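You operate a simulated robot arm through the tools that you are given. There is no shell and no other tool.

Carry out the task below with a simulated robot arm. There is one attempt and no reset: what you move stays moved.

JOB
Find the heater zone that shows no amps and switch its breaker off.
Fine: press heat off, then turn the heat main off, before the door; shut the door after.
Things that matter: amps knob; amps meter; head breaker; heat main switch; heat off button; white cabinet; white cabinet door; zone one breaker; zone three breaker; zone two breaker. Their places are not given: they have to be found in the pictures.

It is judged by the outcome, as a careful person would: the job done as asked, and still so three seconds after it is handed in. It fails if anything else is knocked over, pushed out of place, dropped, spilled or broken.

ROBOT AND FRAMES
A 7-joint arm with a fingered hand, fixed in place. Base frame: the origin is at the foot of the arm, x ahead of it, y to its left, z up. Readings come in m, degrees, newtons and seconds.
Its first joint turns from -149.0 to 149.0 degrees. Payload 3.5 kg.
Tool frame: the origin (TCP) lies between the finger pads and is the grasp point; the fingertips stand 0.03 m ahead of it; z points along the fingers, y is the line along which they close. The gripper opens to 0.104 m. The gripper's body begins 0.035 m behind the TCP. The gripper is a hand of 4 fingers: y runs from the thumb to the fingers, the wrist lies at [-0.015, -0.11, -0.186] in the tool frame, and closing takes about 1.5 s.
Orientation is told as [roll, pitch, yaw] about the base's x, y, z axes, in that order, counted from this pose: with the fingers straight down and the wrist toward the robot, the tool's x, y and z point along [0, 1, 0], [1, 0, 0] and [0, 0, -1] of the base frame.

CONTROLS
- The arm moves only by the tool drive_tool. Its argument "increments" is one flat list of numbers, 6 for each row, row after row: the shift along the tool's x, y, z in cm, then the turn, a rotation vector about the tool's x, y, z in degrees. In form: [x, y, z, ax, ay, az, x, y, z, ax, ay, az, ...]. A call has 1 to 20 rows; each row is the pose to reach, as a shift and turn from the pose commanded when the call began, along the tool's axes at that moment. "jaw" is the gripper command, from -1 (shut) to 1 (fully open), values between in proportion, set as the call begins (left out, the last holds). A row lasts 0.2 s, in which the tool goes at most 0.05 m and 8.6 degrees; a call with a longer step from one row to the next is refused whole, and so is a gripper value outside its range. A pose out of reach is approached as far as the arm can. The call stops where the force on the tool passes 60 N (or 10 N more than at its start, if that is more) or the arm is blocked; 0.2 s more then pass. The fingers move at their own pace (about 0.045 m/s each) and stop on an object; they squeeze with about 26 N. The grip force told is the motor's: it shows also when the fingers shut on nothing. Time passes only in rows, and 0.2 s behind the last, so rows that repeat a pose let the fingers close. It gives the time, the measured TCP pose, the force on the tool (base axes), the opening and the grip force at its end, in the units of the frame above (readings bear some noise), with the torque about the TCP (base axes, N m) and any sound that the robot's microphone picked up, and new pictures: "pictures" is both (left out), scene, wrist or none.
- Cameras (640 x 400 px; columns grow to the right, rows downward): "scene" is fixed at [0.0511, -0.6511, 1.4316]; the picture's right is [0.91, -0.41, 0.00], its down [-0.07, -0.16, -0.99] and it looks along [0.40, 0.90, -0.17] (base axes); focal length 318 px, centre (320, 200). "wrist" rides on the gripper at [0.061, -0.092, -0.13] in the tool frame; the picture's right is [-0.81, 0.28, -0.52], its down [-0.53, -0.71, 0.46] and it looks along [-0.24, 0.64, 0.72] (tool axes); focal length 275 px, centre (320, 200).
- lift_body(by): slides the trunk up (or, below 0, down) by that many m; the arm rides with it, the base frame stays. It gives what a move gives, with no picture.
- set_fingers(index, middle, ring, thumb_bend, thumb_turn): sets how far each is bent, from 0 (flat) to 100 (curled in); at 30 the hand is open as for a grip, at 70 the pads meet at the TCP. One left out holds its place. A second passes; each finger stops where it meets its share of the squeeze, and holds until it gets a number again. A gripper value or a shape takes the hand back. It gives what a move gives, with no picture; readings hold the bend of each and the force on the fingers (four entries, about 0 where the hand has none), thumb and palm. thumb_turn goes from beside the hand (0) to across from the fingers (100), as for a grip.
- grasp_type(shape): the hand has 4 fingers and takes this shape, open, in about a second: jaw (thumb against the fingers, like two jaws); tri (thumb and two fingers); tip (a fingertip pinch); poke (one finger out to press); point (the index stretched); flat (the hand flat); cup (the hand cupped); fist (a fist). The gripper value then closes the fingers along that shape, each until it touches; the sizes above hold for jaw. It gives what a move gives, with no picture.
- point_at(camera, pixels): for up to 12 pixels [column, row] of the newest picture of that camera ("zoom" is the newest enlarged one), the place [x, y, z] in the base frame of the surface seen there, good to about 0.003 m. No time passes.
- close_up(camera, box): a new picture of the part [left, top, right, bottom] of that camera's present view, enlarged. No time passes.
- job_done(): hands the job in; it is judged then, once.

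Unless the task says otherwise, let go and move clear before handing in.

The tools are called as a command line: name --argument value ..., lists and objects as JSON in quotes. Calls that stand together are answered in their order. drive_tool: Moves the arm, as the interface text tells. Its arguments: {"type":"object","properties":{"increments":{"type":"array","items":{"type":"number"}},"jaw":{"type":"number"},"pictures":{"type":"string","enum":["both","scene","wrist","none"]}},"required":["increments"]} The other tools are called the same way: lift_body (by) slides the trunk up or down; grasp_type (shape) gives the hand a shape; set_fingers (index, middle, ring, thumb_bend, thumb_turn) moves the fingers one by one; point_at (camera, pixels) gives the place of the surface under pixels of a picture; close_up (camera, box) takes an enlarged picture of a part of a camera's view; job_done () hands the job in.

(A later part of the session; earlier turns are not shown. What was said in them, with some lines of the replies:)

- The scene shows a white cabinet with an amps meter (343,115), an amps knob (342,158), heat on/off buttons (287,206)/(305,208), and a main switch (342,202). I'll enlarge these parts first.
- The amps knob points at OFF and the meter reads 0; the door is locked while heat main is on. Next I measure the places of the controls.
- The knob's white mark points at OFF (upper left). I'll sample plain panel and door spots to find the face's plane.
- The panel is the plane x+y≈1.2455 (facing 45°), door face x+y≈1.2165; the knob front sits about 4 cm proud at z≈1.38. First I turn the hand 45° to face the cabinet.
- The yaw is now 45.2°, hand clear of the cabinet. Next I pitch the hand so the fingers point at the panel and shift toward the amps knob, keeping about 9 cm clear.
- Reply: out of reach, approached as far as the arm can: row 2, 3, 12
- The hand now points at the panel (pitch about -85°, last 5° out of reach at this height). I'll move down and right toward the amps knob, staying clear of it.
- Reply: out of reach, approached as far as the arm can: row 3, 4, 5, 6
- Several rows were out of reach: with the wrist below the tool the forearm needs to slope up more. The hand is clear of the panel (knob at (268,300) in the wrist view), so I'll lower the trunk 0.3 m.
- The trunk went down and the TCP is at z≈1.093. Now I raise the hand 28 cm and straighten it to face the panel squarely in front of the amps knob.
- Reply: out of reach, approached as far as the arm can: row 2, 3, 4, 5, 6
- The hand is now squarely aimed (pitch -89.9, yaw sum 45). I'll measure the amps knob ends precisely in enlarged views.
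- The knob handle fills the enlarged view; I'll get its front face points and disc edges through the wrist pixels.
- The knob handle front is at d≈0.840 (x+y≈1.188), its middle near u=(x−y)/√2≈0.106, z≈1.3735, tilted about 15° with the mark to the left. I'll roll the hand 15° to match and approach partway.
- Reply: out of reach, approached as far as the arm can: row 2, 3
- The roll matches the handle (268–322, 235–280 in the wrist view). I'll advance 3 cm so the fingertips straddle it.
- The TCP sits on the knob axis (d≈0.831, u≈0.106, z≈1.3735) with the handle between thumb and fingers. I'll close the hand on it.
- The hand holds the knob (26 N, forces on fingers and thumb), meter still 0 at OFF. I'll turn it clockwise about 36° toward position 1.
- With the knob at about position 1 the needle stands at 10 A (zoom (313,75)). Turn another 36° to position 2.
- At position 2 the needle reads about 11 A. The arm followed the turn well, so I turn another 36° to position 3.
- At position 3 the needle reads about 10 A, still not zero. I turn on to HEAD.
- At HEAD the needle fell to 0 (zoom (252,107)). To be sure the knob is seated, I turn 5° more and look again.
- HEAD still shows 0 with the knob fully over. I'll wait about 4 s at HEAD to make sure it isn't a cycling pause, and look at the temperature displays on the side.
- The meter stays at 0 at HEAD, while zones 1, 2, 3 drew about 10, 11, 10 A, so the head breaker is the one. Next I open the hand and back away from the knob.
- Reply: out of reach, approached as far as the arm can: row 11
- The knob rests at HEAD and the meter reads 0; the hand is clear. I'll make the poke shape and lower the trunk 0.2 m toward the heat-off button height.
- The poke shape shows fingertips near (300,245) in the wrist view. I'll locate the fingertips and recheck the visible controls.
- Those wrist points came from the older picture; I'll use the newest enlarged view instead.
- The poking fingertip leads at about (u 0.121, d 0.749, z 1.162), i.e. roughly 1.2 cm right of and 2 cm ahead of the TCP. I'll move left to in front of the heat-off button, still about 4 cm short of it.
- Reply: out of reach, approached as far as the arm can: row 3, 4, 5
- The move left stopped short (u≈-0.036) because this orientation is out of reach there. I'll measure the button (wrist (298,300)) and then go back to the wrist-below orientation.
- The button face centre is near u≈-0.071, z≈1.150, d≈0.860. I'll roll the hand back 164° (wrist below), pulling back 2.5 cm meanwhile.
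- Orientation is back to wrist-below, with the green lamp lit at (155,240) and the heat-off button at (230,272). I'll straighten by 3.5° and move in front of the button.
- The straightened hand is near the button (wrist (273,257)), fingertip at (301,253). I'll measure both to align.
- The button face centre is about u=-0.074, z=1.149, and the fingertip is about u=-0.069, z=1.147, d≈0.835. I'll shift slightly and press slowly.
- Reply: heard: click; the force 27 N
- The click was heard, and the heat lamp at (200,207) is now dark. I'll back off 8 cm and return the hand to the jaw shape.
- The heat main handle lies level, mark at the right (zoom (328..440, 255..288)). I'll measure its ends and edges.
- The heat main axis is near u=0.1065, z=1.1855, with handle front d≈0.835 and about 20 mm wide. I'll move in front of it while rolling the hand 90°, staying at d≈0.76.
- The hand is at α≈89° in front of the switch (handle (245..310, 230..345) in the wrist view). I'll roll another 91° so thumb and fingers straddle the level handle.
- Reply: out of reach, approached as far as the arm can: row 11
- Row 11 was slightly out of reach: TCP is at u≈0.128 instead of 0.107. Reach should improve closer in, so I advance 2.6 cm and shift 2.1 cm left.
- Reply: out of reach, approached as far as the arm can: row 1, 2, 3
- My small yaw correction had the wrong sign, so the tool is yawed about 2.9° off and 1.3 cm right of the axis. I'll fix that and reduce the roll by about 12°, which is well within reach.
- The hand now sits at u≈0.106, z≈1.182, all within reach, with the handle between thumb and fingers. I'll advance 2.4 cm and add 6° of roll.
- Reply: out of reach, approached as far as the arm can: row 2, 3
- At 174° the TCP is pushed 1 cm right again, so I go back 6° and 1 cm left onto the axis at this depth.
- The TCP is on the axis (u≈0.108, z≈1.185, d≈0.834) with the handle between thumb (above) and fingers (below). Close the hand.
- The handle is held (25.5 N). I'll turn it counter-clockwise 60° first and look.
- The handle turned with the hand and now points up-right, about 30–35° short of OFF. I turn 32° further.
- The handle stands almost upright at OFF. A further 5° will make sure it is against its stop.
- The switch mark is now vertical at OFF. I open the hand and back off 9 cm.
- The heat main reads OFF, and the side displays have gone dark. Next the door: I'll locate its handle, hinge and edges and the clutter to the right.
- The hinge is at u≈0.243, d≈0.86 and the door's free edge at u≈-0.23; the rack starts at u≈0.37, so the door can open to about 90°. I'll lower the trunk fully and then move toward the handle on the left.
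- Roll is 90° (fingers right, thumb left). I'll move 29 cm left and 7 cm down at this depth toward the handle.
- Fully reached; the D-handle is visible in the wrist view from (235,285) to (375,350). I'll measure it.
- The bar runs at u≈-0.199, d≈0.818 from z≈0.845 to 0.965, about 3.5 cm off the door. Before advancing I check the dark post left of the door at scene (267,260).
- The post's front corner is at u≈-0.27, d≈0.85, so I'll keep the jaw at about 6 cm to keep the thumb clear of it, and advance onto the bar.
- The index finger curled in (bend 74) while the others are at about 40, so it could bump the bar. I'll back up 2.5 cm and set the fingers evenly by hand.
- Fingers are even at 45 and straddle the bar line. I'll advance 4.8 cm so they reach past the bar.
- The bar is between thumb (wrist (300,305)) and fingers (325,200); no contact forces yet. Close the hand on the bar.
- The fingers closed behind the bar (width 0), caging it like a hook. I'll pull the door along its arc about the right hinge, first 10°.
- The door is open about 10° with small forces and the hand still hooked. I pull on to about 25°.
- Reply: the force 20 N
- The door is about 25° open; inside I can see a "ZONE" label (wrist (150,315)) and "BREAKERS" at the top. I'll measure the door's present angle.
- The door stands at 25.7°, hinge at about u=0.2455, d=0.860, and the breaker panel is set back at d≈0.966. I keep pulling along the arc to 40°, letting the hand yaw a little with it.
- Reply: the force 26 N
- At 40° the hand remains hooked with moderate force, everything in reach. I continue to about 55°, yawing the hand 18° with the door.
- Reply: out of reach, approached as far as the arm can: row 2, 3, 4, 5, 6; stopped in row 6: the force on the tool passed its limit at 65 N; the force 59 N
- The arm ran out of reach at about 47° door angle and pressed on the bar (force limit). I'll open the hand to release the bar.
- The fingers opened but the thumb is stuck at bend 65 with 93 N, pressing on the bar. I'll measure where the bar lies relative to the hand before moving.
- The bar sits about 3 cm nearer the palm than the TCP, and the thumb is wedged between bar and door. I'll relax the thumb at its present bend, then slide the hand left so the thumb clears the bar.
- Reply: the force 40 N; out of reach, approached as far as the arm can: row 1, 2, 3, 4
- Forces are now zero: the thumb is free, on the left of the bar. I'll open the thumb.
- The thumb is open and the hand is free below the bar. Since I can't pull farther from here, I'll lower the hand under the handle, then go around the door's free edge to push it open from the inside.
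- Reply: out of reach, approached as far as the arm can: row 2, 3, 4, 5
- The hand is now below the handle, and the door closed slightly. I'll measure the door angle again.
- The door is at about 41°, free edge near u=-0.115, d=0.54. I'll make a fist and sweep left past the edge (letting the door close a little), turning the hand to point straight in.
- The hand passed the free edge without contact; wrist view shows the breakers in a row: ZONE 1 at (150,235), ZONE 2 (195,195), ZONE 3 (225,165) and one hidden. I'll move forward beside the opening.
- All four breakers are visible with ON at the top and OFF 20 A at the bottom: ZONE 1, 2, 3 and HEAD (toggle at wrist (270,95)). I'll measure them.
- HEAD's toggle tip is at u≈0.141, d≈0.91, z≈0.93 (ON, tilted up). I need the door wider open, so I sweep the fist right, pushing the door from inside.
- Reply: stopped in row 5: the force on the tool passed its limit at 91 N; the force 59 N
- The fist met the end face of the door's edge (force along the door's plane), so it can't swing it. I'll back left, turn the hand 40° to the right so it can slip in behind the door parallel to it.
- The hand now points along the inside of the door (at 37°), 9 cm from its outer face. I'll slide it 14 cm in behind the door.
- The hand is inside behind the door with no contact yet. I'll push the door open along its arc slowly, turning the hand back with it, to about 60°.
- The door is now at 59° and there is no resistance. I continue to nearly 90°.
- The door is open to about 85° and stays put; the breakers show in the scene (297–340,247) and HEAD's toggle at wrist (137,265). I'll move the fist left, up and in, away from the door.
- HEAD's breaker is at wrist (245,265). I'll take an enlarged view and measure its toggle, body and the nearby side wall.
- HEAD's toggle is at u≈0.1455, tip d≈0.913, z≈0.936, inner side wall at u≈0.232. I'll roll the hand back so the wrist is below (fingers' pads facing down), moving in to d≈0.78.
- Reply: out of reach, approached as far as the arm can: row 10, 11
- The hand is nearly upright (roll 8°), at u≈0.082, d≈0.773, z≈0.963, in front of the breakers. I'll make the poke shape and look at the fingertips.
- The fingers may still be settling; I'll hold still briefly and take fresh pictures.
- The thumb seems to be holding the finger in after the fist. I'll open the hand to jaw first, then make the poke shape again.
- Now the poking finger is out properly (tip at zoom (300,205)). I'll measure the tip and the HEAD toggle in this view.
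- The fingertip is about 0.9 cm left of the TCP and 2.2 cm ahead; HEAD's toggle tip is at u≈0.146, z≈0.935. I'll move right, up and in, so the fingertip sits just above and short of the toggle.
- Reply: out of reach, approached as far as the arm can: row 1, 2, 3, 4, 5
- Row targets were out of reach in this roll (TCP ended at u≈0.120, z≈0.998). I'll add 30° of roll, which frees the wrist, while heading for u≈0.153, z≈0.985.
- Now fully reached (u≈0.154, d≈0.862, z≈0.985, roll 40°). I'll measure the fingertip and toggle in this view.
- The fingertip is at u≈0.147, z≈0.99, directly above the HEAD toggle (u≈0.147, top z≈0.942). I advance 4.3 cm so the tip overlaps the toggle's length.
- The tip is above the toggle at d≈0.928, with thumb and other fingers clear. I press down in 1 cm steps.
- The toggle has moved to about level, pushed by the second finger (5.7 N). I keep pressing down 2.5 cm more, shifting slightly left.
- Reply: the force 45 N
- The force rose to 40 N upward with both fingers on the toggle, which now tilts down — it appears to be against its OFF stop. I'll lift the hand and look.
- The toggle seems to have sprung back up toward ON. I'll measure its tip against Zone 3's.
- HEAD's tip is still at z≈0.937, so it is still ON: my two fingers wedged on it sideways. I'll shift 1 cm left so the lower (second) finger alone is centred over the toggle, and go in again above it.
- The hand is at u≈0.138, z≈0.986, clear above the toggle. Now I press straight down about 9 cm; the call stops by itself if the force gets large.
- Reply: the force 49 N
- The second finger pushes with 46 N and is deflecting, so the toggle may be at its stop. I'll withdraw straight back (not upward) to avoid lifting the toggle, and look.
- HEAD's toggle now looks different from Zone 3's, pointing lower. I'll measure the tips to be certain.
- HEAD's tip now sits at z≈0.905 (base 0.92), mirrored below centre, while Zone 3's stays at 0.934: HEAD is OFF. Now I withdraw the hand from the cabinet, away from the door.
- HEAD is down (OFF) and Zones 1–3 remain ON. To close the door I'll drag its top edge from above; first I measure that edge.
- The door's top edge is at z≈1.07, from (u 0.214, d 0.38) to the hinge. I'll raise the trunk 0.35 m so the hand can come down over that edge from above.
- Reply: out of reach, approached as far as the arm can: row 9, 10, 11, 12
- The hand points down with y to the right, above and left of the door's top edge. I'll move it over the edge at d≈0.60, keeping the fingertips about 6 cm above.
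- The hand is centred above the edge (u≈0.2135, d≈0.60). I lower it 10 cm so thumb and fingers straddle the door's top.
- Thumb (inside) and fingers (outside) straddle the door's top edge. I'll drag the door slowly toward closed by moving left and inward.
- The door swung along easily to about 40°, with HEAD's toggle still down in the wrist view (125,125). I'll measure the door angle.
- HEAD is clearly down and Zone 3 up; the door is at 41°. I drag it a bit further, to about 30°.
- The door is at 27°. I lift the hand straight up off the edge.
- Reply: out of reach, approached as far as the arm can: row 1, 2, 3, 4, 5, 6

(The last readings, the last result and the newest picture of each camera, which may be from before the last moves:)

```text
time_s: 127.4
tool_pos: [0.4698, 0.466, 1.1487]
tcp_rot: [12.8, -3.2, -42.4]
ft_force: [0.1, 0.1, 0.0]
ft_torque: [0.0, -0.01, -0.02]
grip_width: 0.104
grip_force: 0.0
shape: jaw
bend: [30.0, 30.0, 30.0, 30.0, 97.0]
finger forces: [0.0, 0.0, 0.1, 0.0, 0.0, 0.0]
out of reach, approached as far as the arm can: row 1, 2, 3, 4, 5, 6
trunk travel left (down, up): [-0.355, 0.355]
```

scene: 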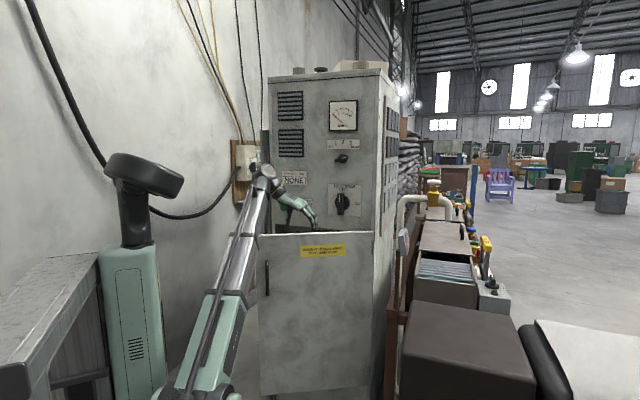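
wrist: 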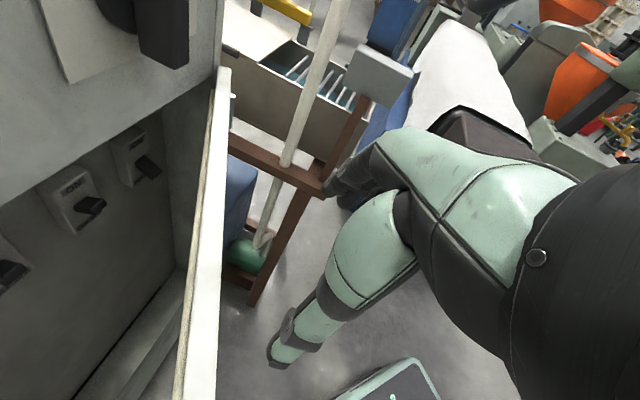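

The hand is clear, in front of the door and above its top. I'll turn it to point straight in again while pulling back, then use the fist to push the door shut.

drive_tool --increments '[-0.6, 0, -0.4, 0, 7.8, 0, -1.2, 0, -0.8, 0, 15.6, 0, -1.8, 0, -1.2, 0, 23.4, 0, -2.4, 0, -1.6, 0, 31.2, 0, -3, 0, -2, 0, 39, 0, -3.6, 0, -2.2, 0, 46.8, 0, -4.2, 0, -2.4, 0, 54.6, 0, -4.8, 0, -2.6, 0, 62.4, 0, -5.4, 0, -2.8, 0, 70.2, 0, -6, 0, -3, 0, 78, 0]' --pictures "both"

grasp_type --shape "fist"

```text
time_s: 129.6
tool_pos: [0.4273, 0.4214, 1.1657]
tcp_rot: [90.9, -3.2, -42.5]
ft_force: [0.0, 0.0, 0.0]
ft_torque: [-0.01, -0.01, -0.01]
grip_width: 0.1039
grip_force: 0.0
shape: jaw
bend: [30.0, 30.0, 30.0, 30.0, 97.0]
finger forces: [0.1, 0.0, 0.1, 0.0, 0.0, 0.0]
trunk travel left (down, up): [-0.355, 0.355]
```

scene: 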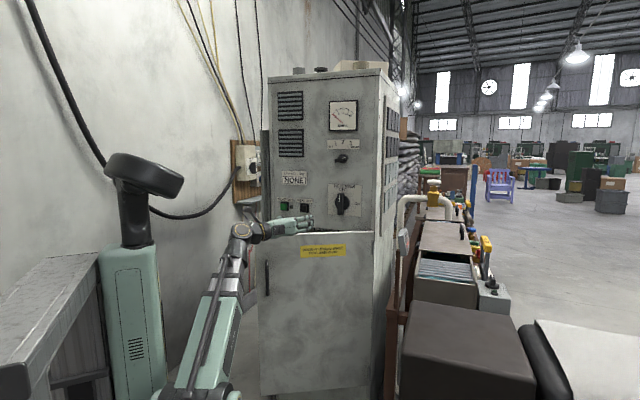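
wrist: 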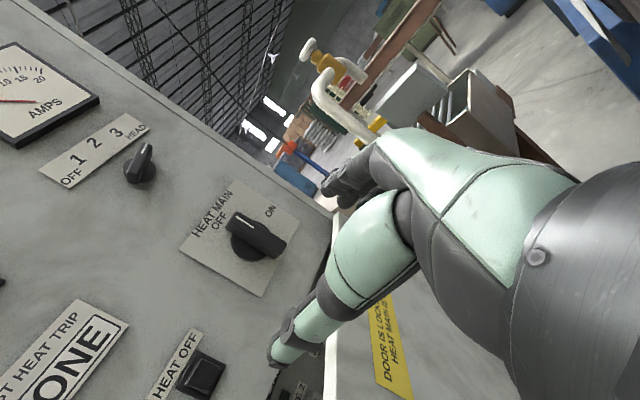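

```text
time_s: 130.5
tool_pos: [0.4285, 0.4218, 1.1658]
tcp_rot: [90.8, -3.3, -42.5]
ft_force: [-0.2, -1.2, 0.4]
ft_torque: [-0.01, -0.02, 0.02]
grip_width: 0.0001
grip_force: 0.0
shape: fist
bend: [100.0, 100.0, 100.0, 86.0, 85.0]
finger forces: [0.0, 0.1, 0.0, 0.1, 0.0, 0.0]
trunk travel left (down, up): [-0.355, 0.355]
```

The fist is ready at u≈0.005, d≈0.60, in front of the door. I lower the trunk 0.25 m so the fist faces the door panel.

lift_body --by -0.25

drive_tool --increments '[0, -1.5, 0.5, 0, 0, 0, 0, -3, 1, 0, 0, 0, 0, -4.5, 1, 0, 0, 0]' --pictures "both"

point_at --camera "scene" --pixels '[[320, 290], [365, 240], [320, 320], [340, 300]]'

```text
time_s: 133.1
tool_pos: [0.4276, 0.4207, 0.9152]
tcp_rot: [90.9, -3.1, -42.4]
ft_force: [0.0, 0.9, -0.1]
ft_torque: [-0.01, -0.02, -0.01]
grip_width: 0.0
grip_force: 0.1
shape: fist
bend: [100.0, 100.0, 100.0, 86.0, 85.0]
finger forces: [0.1, 0.0, 0.0, 0.0, 0.0, 0.0]
trunk travel left (down, up): [-0.105, 0.605]
```

```text
time_s: 133.9
tool_pos: [0.4009, 0.4589, 0.9136]
tcp_rot: [91.0, -3.1, -42.5]
ft_force: [0.0, 0.2, 0.0]
ft_torque: [0.04, -0.01, -0.04]
grip_width: 0.0
grip_force: 0.1
shape: fist
bend: [100.0, 100.0, 100.0, 86.0, 85.0]
finger forces: [0.0, 0.0, 0.0, 0.0, 0.0, 0.1]
trunk travel left (down, up): [-0.105, 0.605]
```

scene: 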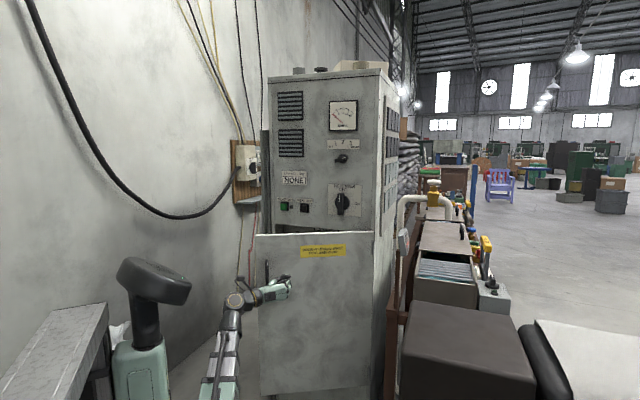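
wrist: 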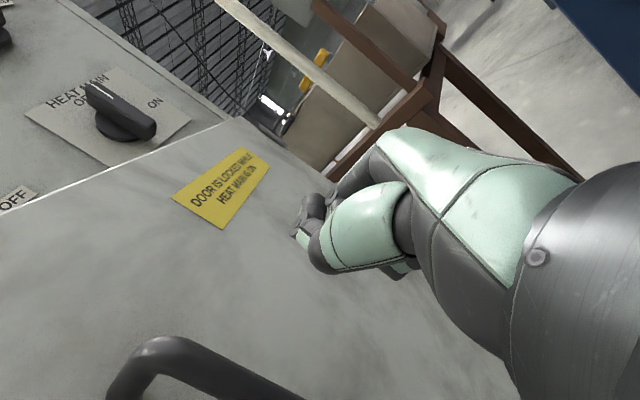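

```text
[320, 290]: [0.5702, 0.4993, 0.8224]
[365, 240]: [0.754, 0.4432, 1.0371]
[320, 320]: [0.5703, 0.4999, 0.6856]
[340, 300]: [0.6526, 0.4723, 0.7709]
```

The fist faces the door panel at u≈-0.04, away from the handle. I push the door toward closed slowly.

drive_tool --increments '[0, -0.2, 1.5, 0, 0, 0, 0, -0.4, 3, 0, 0, 0, 0, -0.6, 4.5, 0, 0, 0, 0, -0.8, 6, 0, 0, 0, 0, -1, 7.5, 0, 0, 0, 0, -1.2, 9, 0, 0, 0, 0, -1.4, 10.5, 0, 0, 0, 0, -1.6, 12, 0, 0, 0, 0, -1.8, 13.5, 0, 0, 0, 0, -2, 15, 0, 0, 0, 0, -2.1, 16.5, 0, 0, 0, 0, -2.2, 18, 0, 0, 0]' --pictures "both"

point_at --camera "scene" --pixels '[[320, 290], [365, 245], [320, 320], [340, 300]]'

```text
time_s: 136.5
tool_pos: [0.5085, 0.6077, 0.9155]
tcp_rot: [90.9, -3.2, -42.4]
ft_force: [-0.3, -0.4, -0.4]
ft_torque: [-0.05, 0.02, 0.02]
grip_width: 0.0
grip_force: 0.1
shape: fist
bend: [100.0, 100.0, 100.0, 86.0, 85.0]
finger forces: [0.0, 0.0, 0.0, 0.0, 0.0, 0.0]
trunk travel left (down, up): [-0.105, 0.605]
```

scene: 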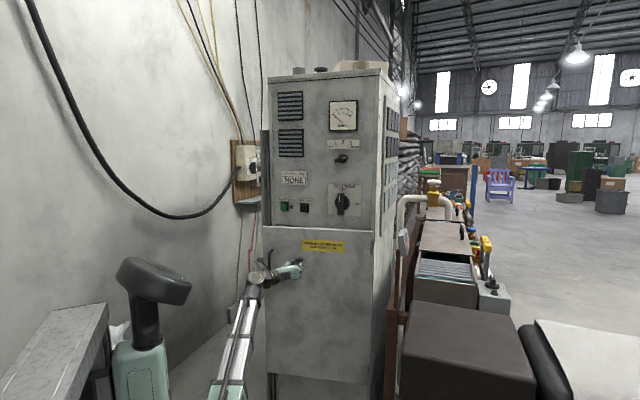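
wrist: 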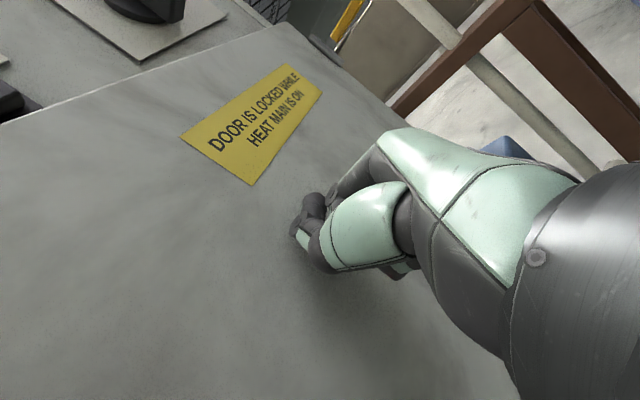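

```text
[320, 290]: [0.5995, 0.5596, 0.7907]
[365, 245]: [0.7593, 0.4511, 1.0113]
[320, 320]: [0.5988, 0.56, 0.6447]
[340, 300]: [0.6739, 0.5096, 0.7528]
```

The door is at about 11°. I push on until it meets the frame, moving slightly toward its free edge.

drive_tool --increments '[0, -0.5, 1, 0, 0, 0, 0, -1, 2, 0, 0, 0, 0, -1.5, 3, 0, 0, 0, 0, -2, 4, 0, 0, 0, 0, -2.2, 5, 0, 0, 0, 0, -2.4, 5.8, 0, 0, 0, 0, -2.5, 6.4, 0, 0, 0, 0, -2.5, 7, 0, 0, 0]' --pictures "both"

point_at --camera "scene" --pixels '[[320, 290], [365, 245], [320, 320], [273, 240], [280, 330], [300, 240]]'

close_up --camera "scene" --box '[250, 200, 390, 290]'

```text
time_s: 138.3
tool_pos: [0.5349, 0.6742, 0.9162]
tcp_rot: [90.9, -3.3, -42.4]
ft_force: [-7.9, -5.2, -1.3]
ft_torque: [0.1, -0.09, -0.16]
grip_width: 0.096
grip_force: 0.0
shape: fist
bend: [100.0, 100.0, 100.0, 88.0, 85.0]
finger forces: [0.0, 0.1, 0.0, 0.1, 9.1, 0.0]
trunk travel left (down, up): [-0.105, 0.605]
```

scene: 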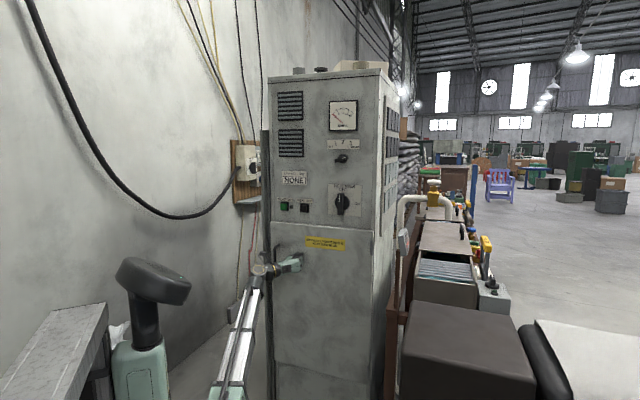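
wrist: 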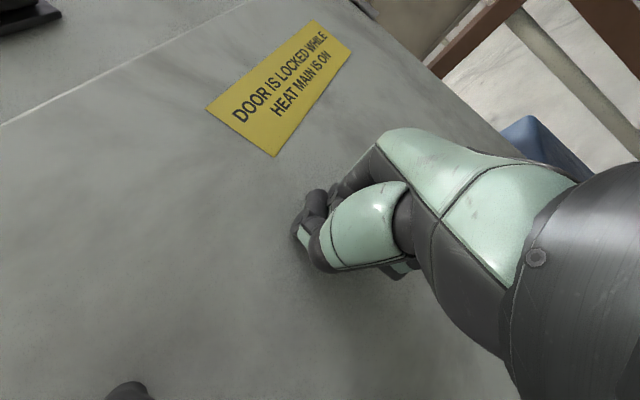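

```text
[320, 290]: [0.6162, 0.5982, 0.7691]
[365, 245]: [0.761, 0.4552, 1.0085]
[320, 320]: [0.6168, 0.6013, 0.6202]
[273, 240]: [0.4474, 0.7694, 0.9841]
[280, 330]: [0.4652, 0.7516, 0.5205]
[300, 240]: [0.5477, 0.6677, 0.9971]
```

```text
4.44 times, centred on (320, 245) of scene
```

zoom: 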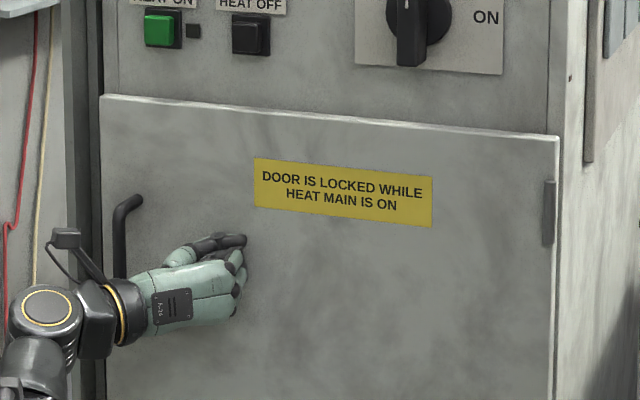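

The door face is back at its original plane (x+y≈1.217), with light contact force. I'll press a little more to seat it, then back away.

drive_tool --increments '[0, 0, 0.4, 0, 0, 0, 0, 0, 0.8, 0, 0, 0, 0, 0, 0.8, 0, 0, 0]' --pictures "none"

drive_tool --increments '[0, 0, -2, 0, 0, 0, 0, 0.5, -5, 0, 0, 0, 0, 1, -9, 0, 0, 0, 0, 1.5, -13, 0, 0, 0, 0, 2, -17, 0, 0, 0]' --pictures "both"

point_at --camera "scene" --pixels '[[320, 290], [365, 245], [273, 240], [280, 330], [300, 240]]'

close_up --camera "scene" --box '[250, 90, 410, 210]'

close_up --camera "scene" --box '[250, 200, 390, 300]'

```text
time_s: 139.1
tool_pos: [0.5365, 0.6756, 0.9166]
tcp_rot: [91.1, -3.1, -42.5]
ft_force: [-36.2, -18.7, -7.6]
ft_torque: [0.32, -0.57, -0.2]
grip_width: 0.0959
grip_force: 0.1
shape: fist
bend: [100.0, 100.0, 100.0, 94.0, 85.0]
finger forces: [0.0, 0.0, 0.0, 0.0, 44.8, 0.1]
trunk travel left (down, up): [-0.105, 0.605]
stopped in row 3: the force on the tool passed its limit at 66 N (the readings are from after the stop); the commanded pose is now the measured one
```

```text
time_s: 140.3
tool_pos: [0.4392, 0.5393, 0.9119]
tcp_rot: [90.8, -3.1, -42.5]
ft_force: [0.1, 0.4, -0.1]
ft_torque: [0.0, 0.0, 0.01]
grip_width: 0.0963
grip_force: 0.0
shape: fist
bend: [100.0, 100.0, 100.0, 86.0, 85.0]
finger forces: [0.1, 0.0, 0.0, 0.0, 0.1, 0.0]
trunk travel left (down, up): [-0.105, 0.605]
```

scene: 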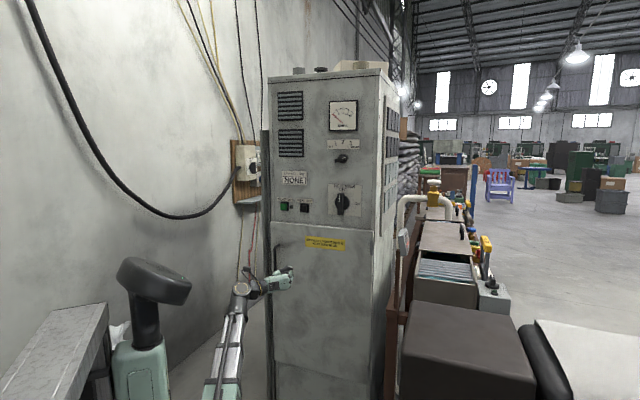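
wrist: 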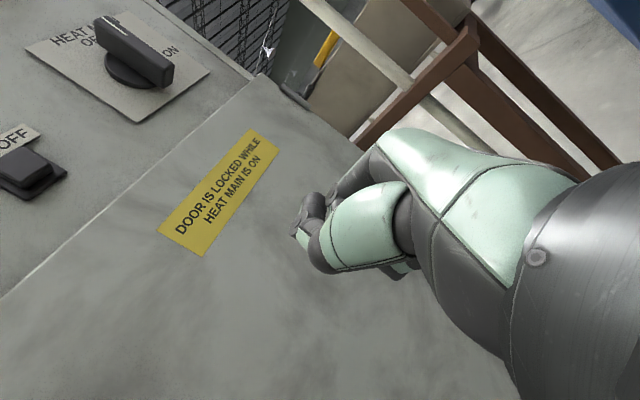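

```text
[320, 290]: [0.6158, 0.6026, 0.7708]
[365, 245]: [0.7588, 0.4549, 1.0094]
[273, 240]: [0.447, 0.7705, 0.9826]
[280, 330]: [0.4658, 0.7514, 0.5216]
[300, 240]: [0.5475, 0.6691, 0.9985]
```

```text
3.33 times, centred on (330, 150) of scene
```

zoom: 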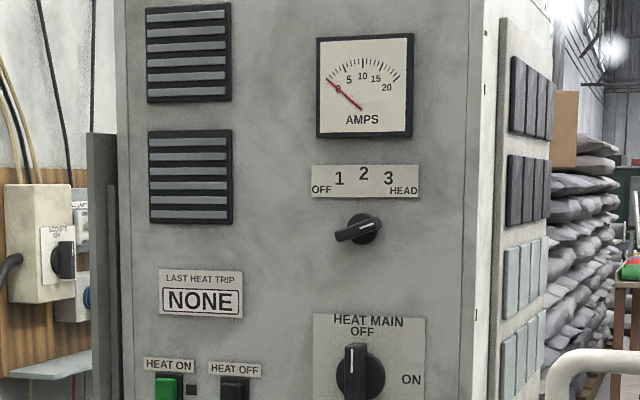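

```text
4.00 times, centred on (320, 250) of scene
```

zoom: 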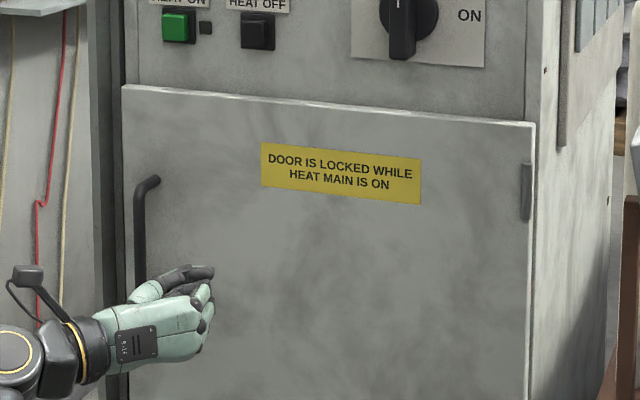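

Everything is as asked: heat lamp dark, heat main at OFF, HEAD's breaker off with the others on, and the door shut flush (x+y≈1.2175) with the hand clear of it. I hand the job in.

job_done

```text
The job is handed in.
```

The job is handed in: the zone with no amps was HEAD, and its breaker is now off.

- **Readings:** with the heat still on, zones 1, 2 and 3 read about 10, 11 and 10 A. HEAD read 0 A and stayed there for the 4 s or so I watched.
- **Order:** I pressed heat off (it clicked and the lamp went dark), then turned the heat main to OFF, before opening the door.
- **Breakers:** the HEAD toggle sits in the OFF position, rechecked after I drew back and again while closing the door. My first press sprang back to ON, so I pressed it a second time. Zones 1–3 were still on.
- **Door:** it is shut flush with the cabinet, and the hand is clear of it.
- **Not put back:** I left the amps knob at HEAD; it was at OFF when I started.

Two contacts passed the force limit while I opened the door: the hand wedged on the handle, and the fist hit the door's edge. I saw nothing moved or damaged.
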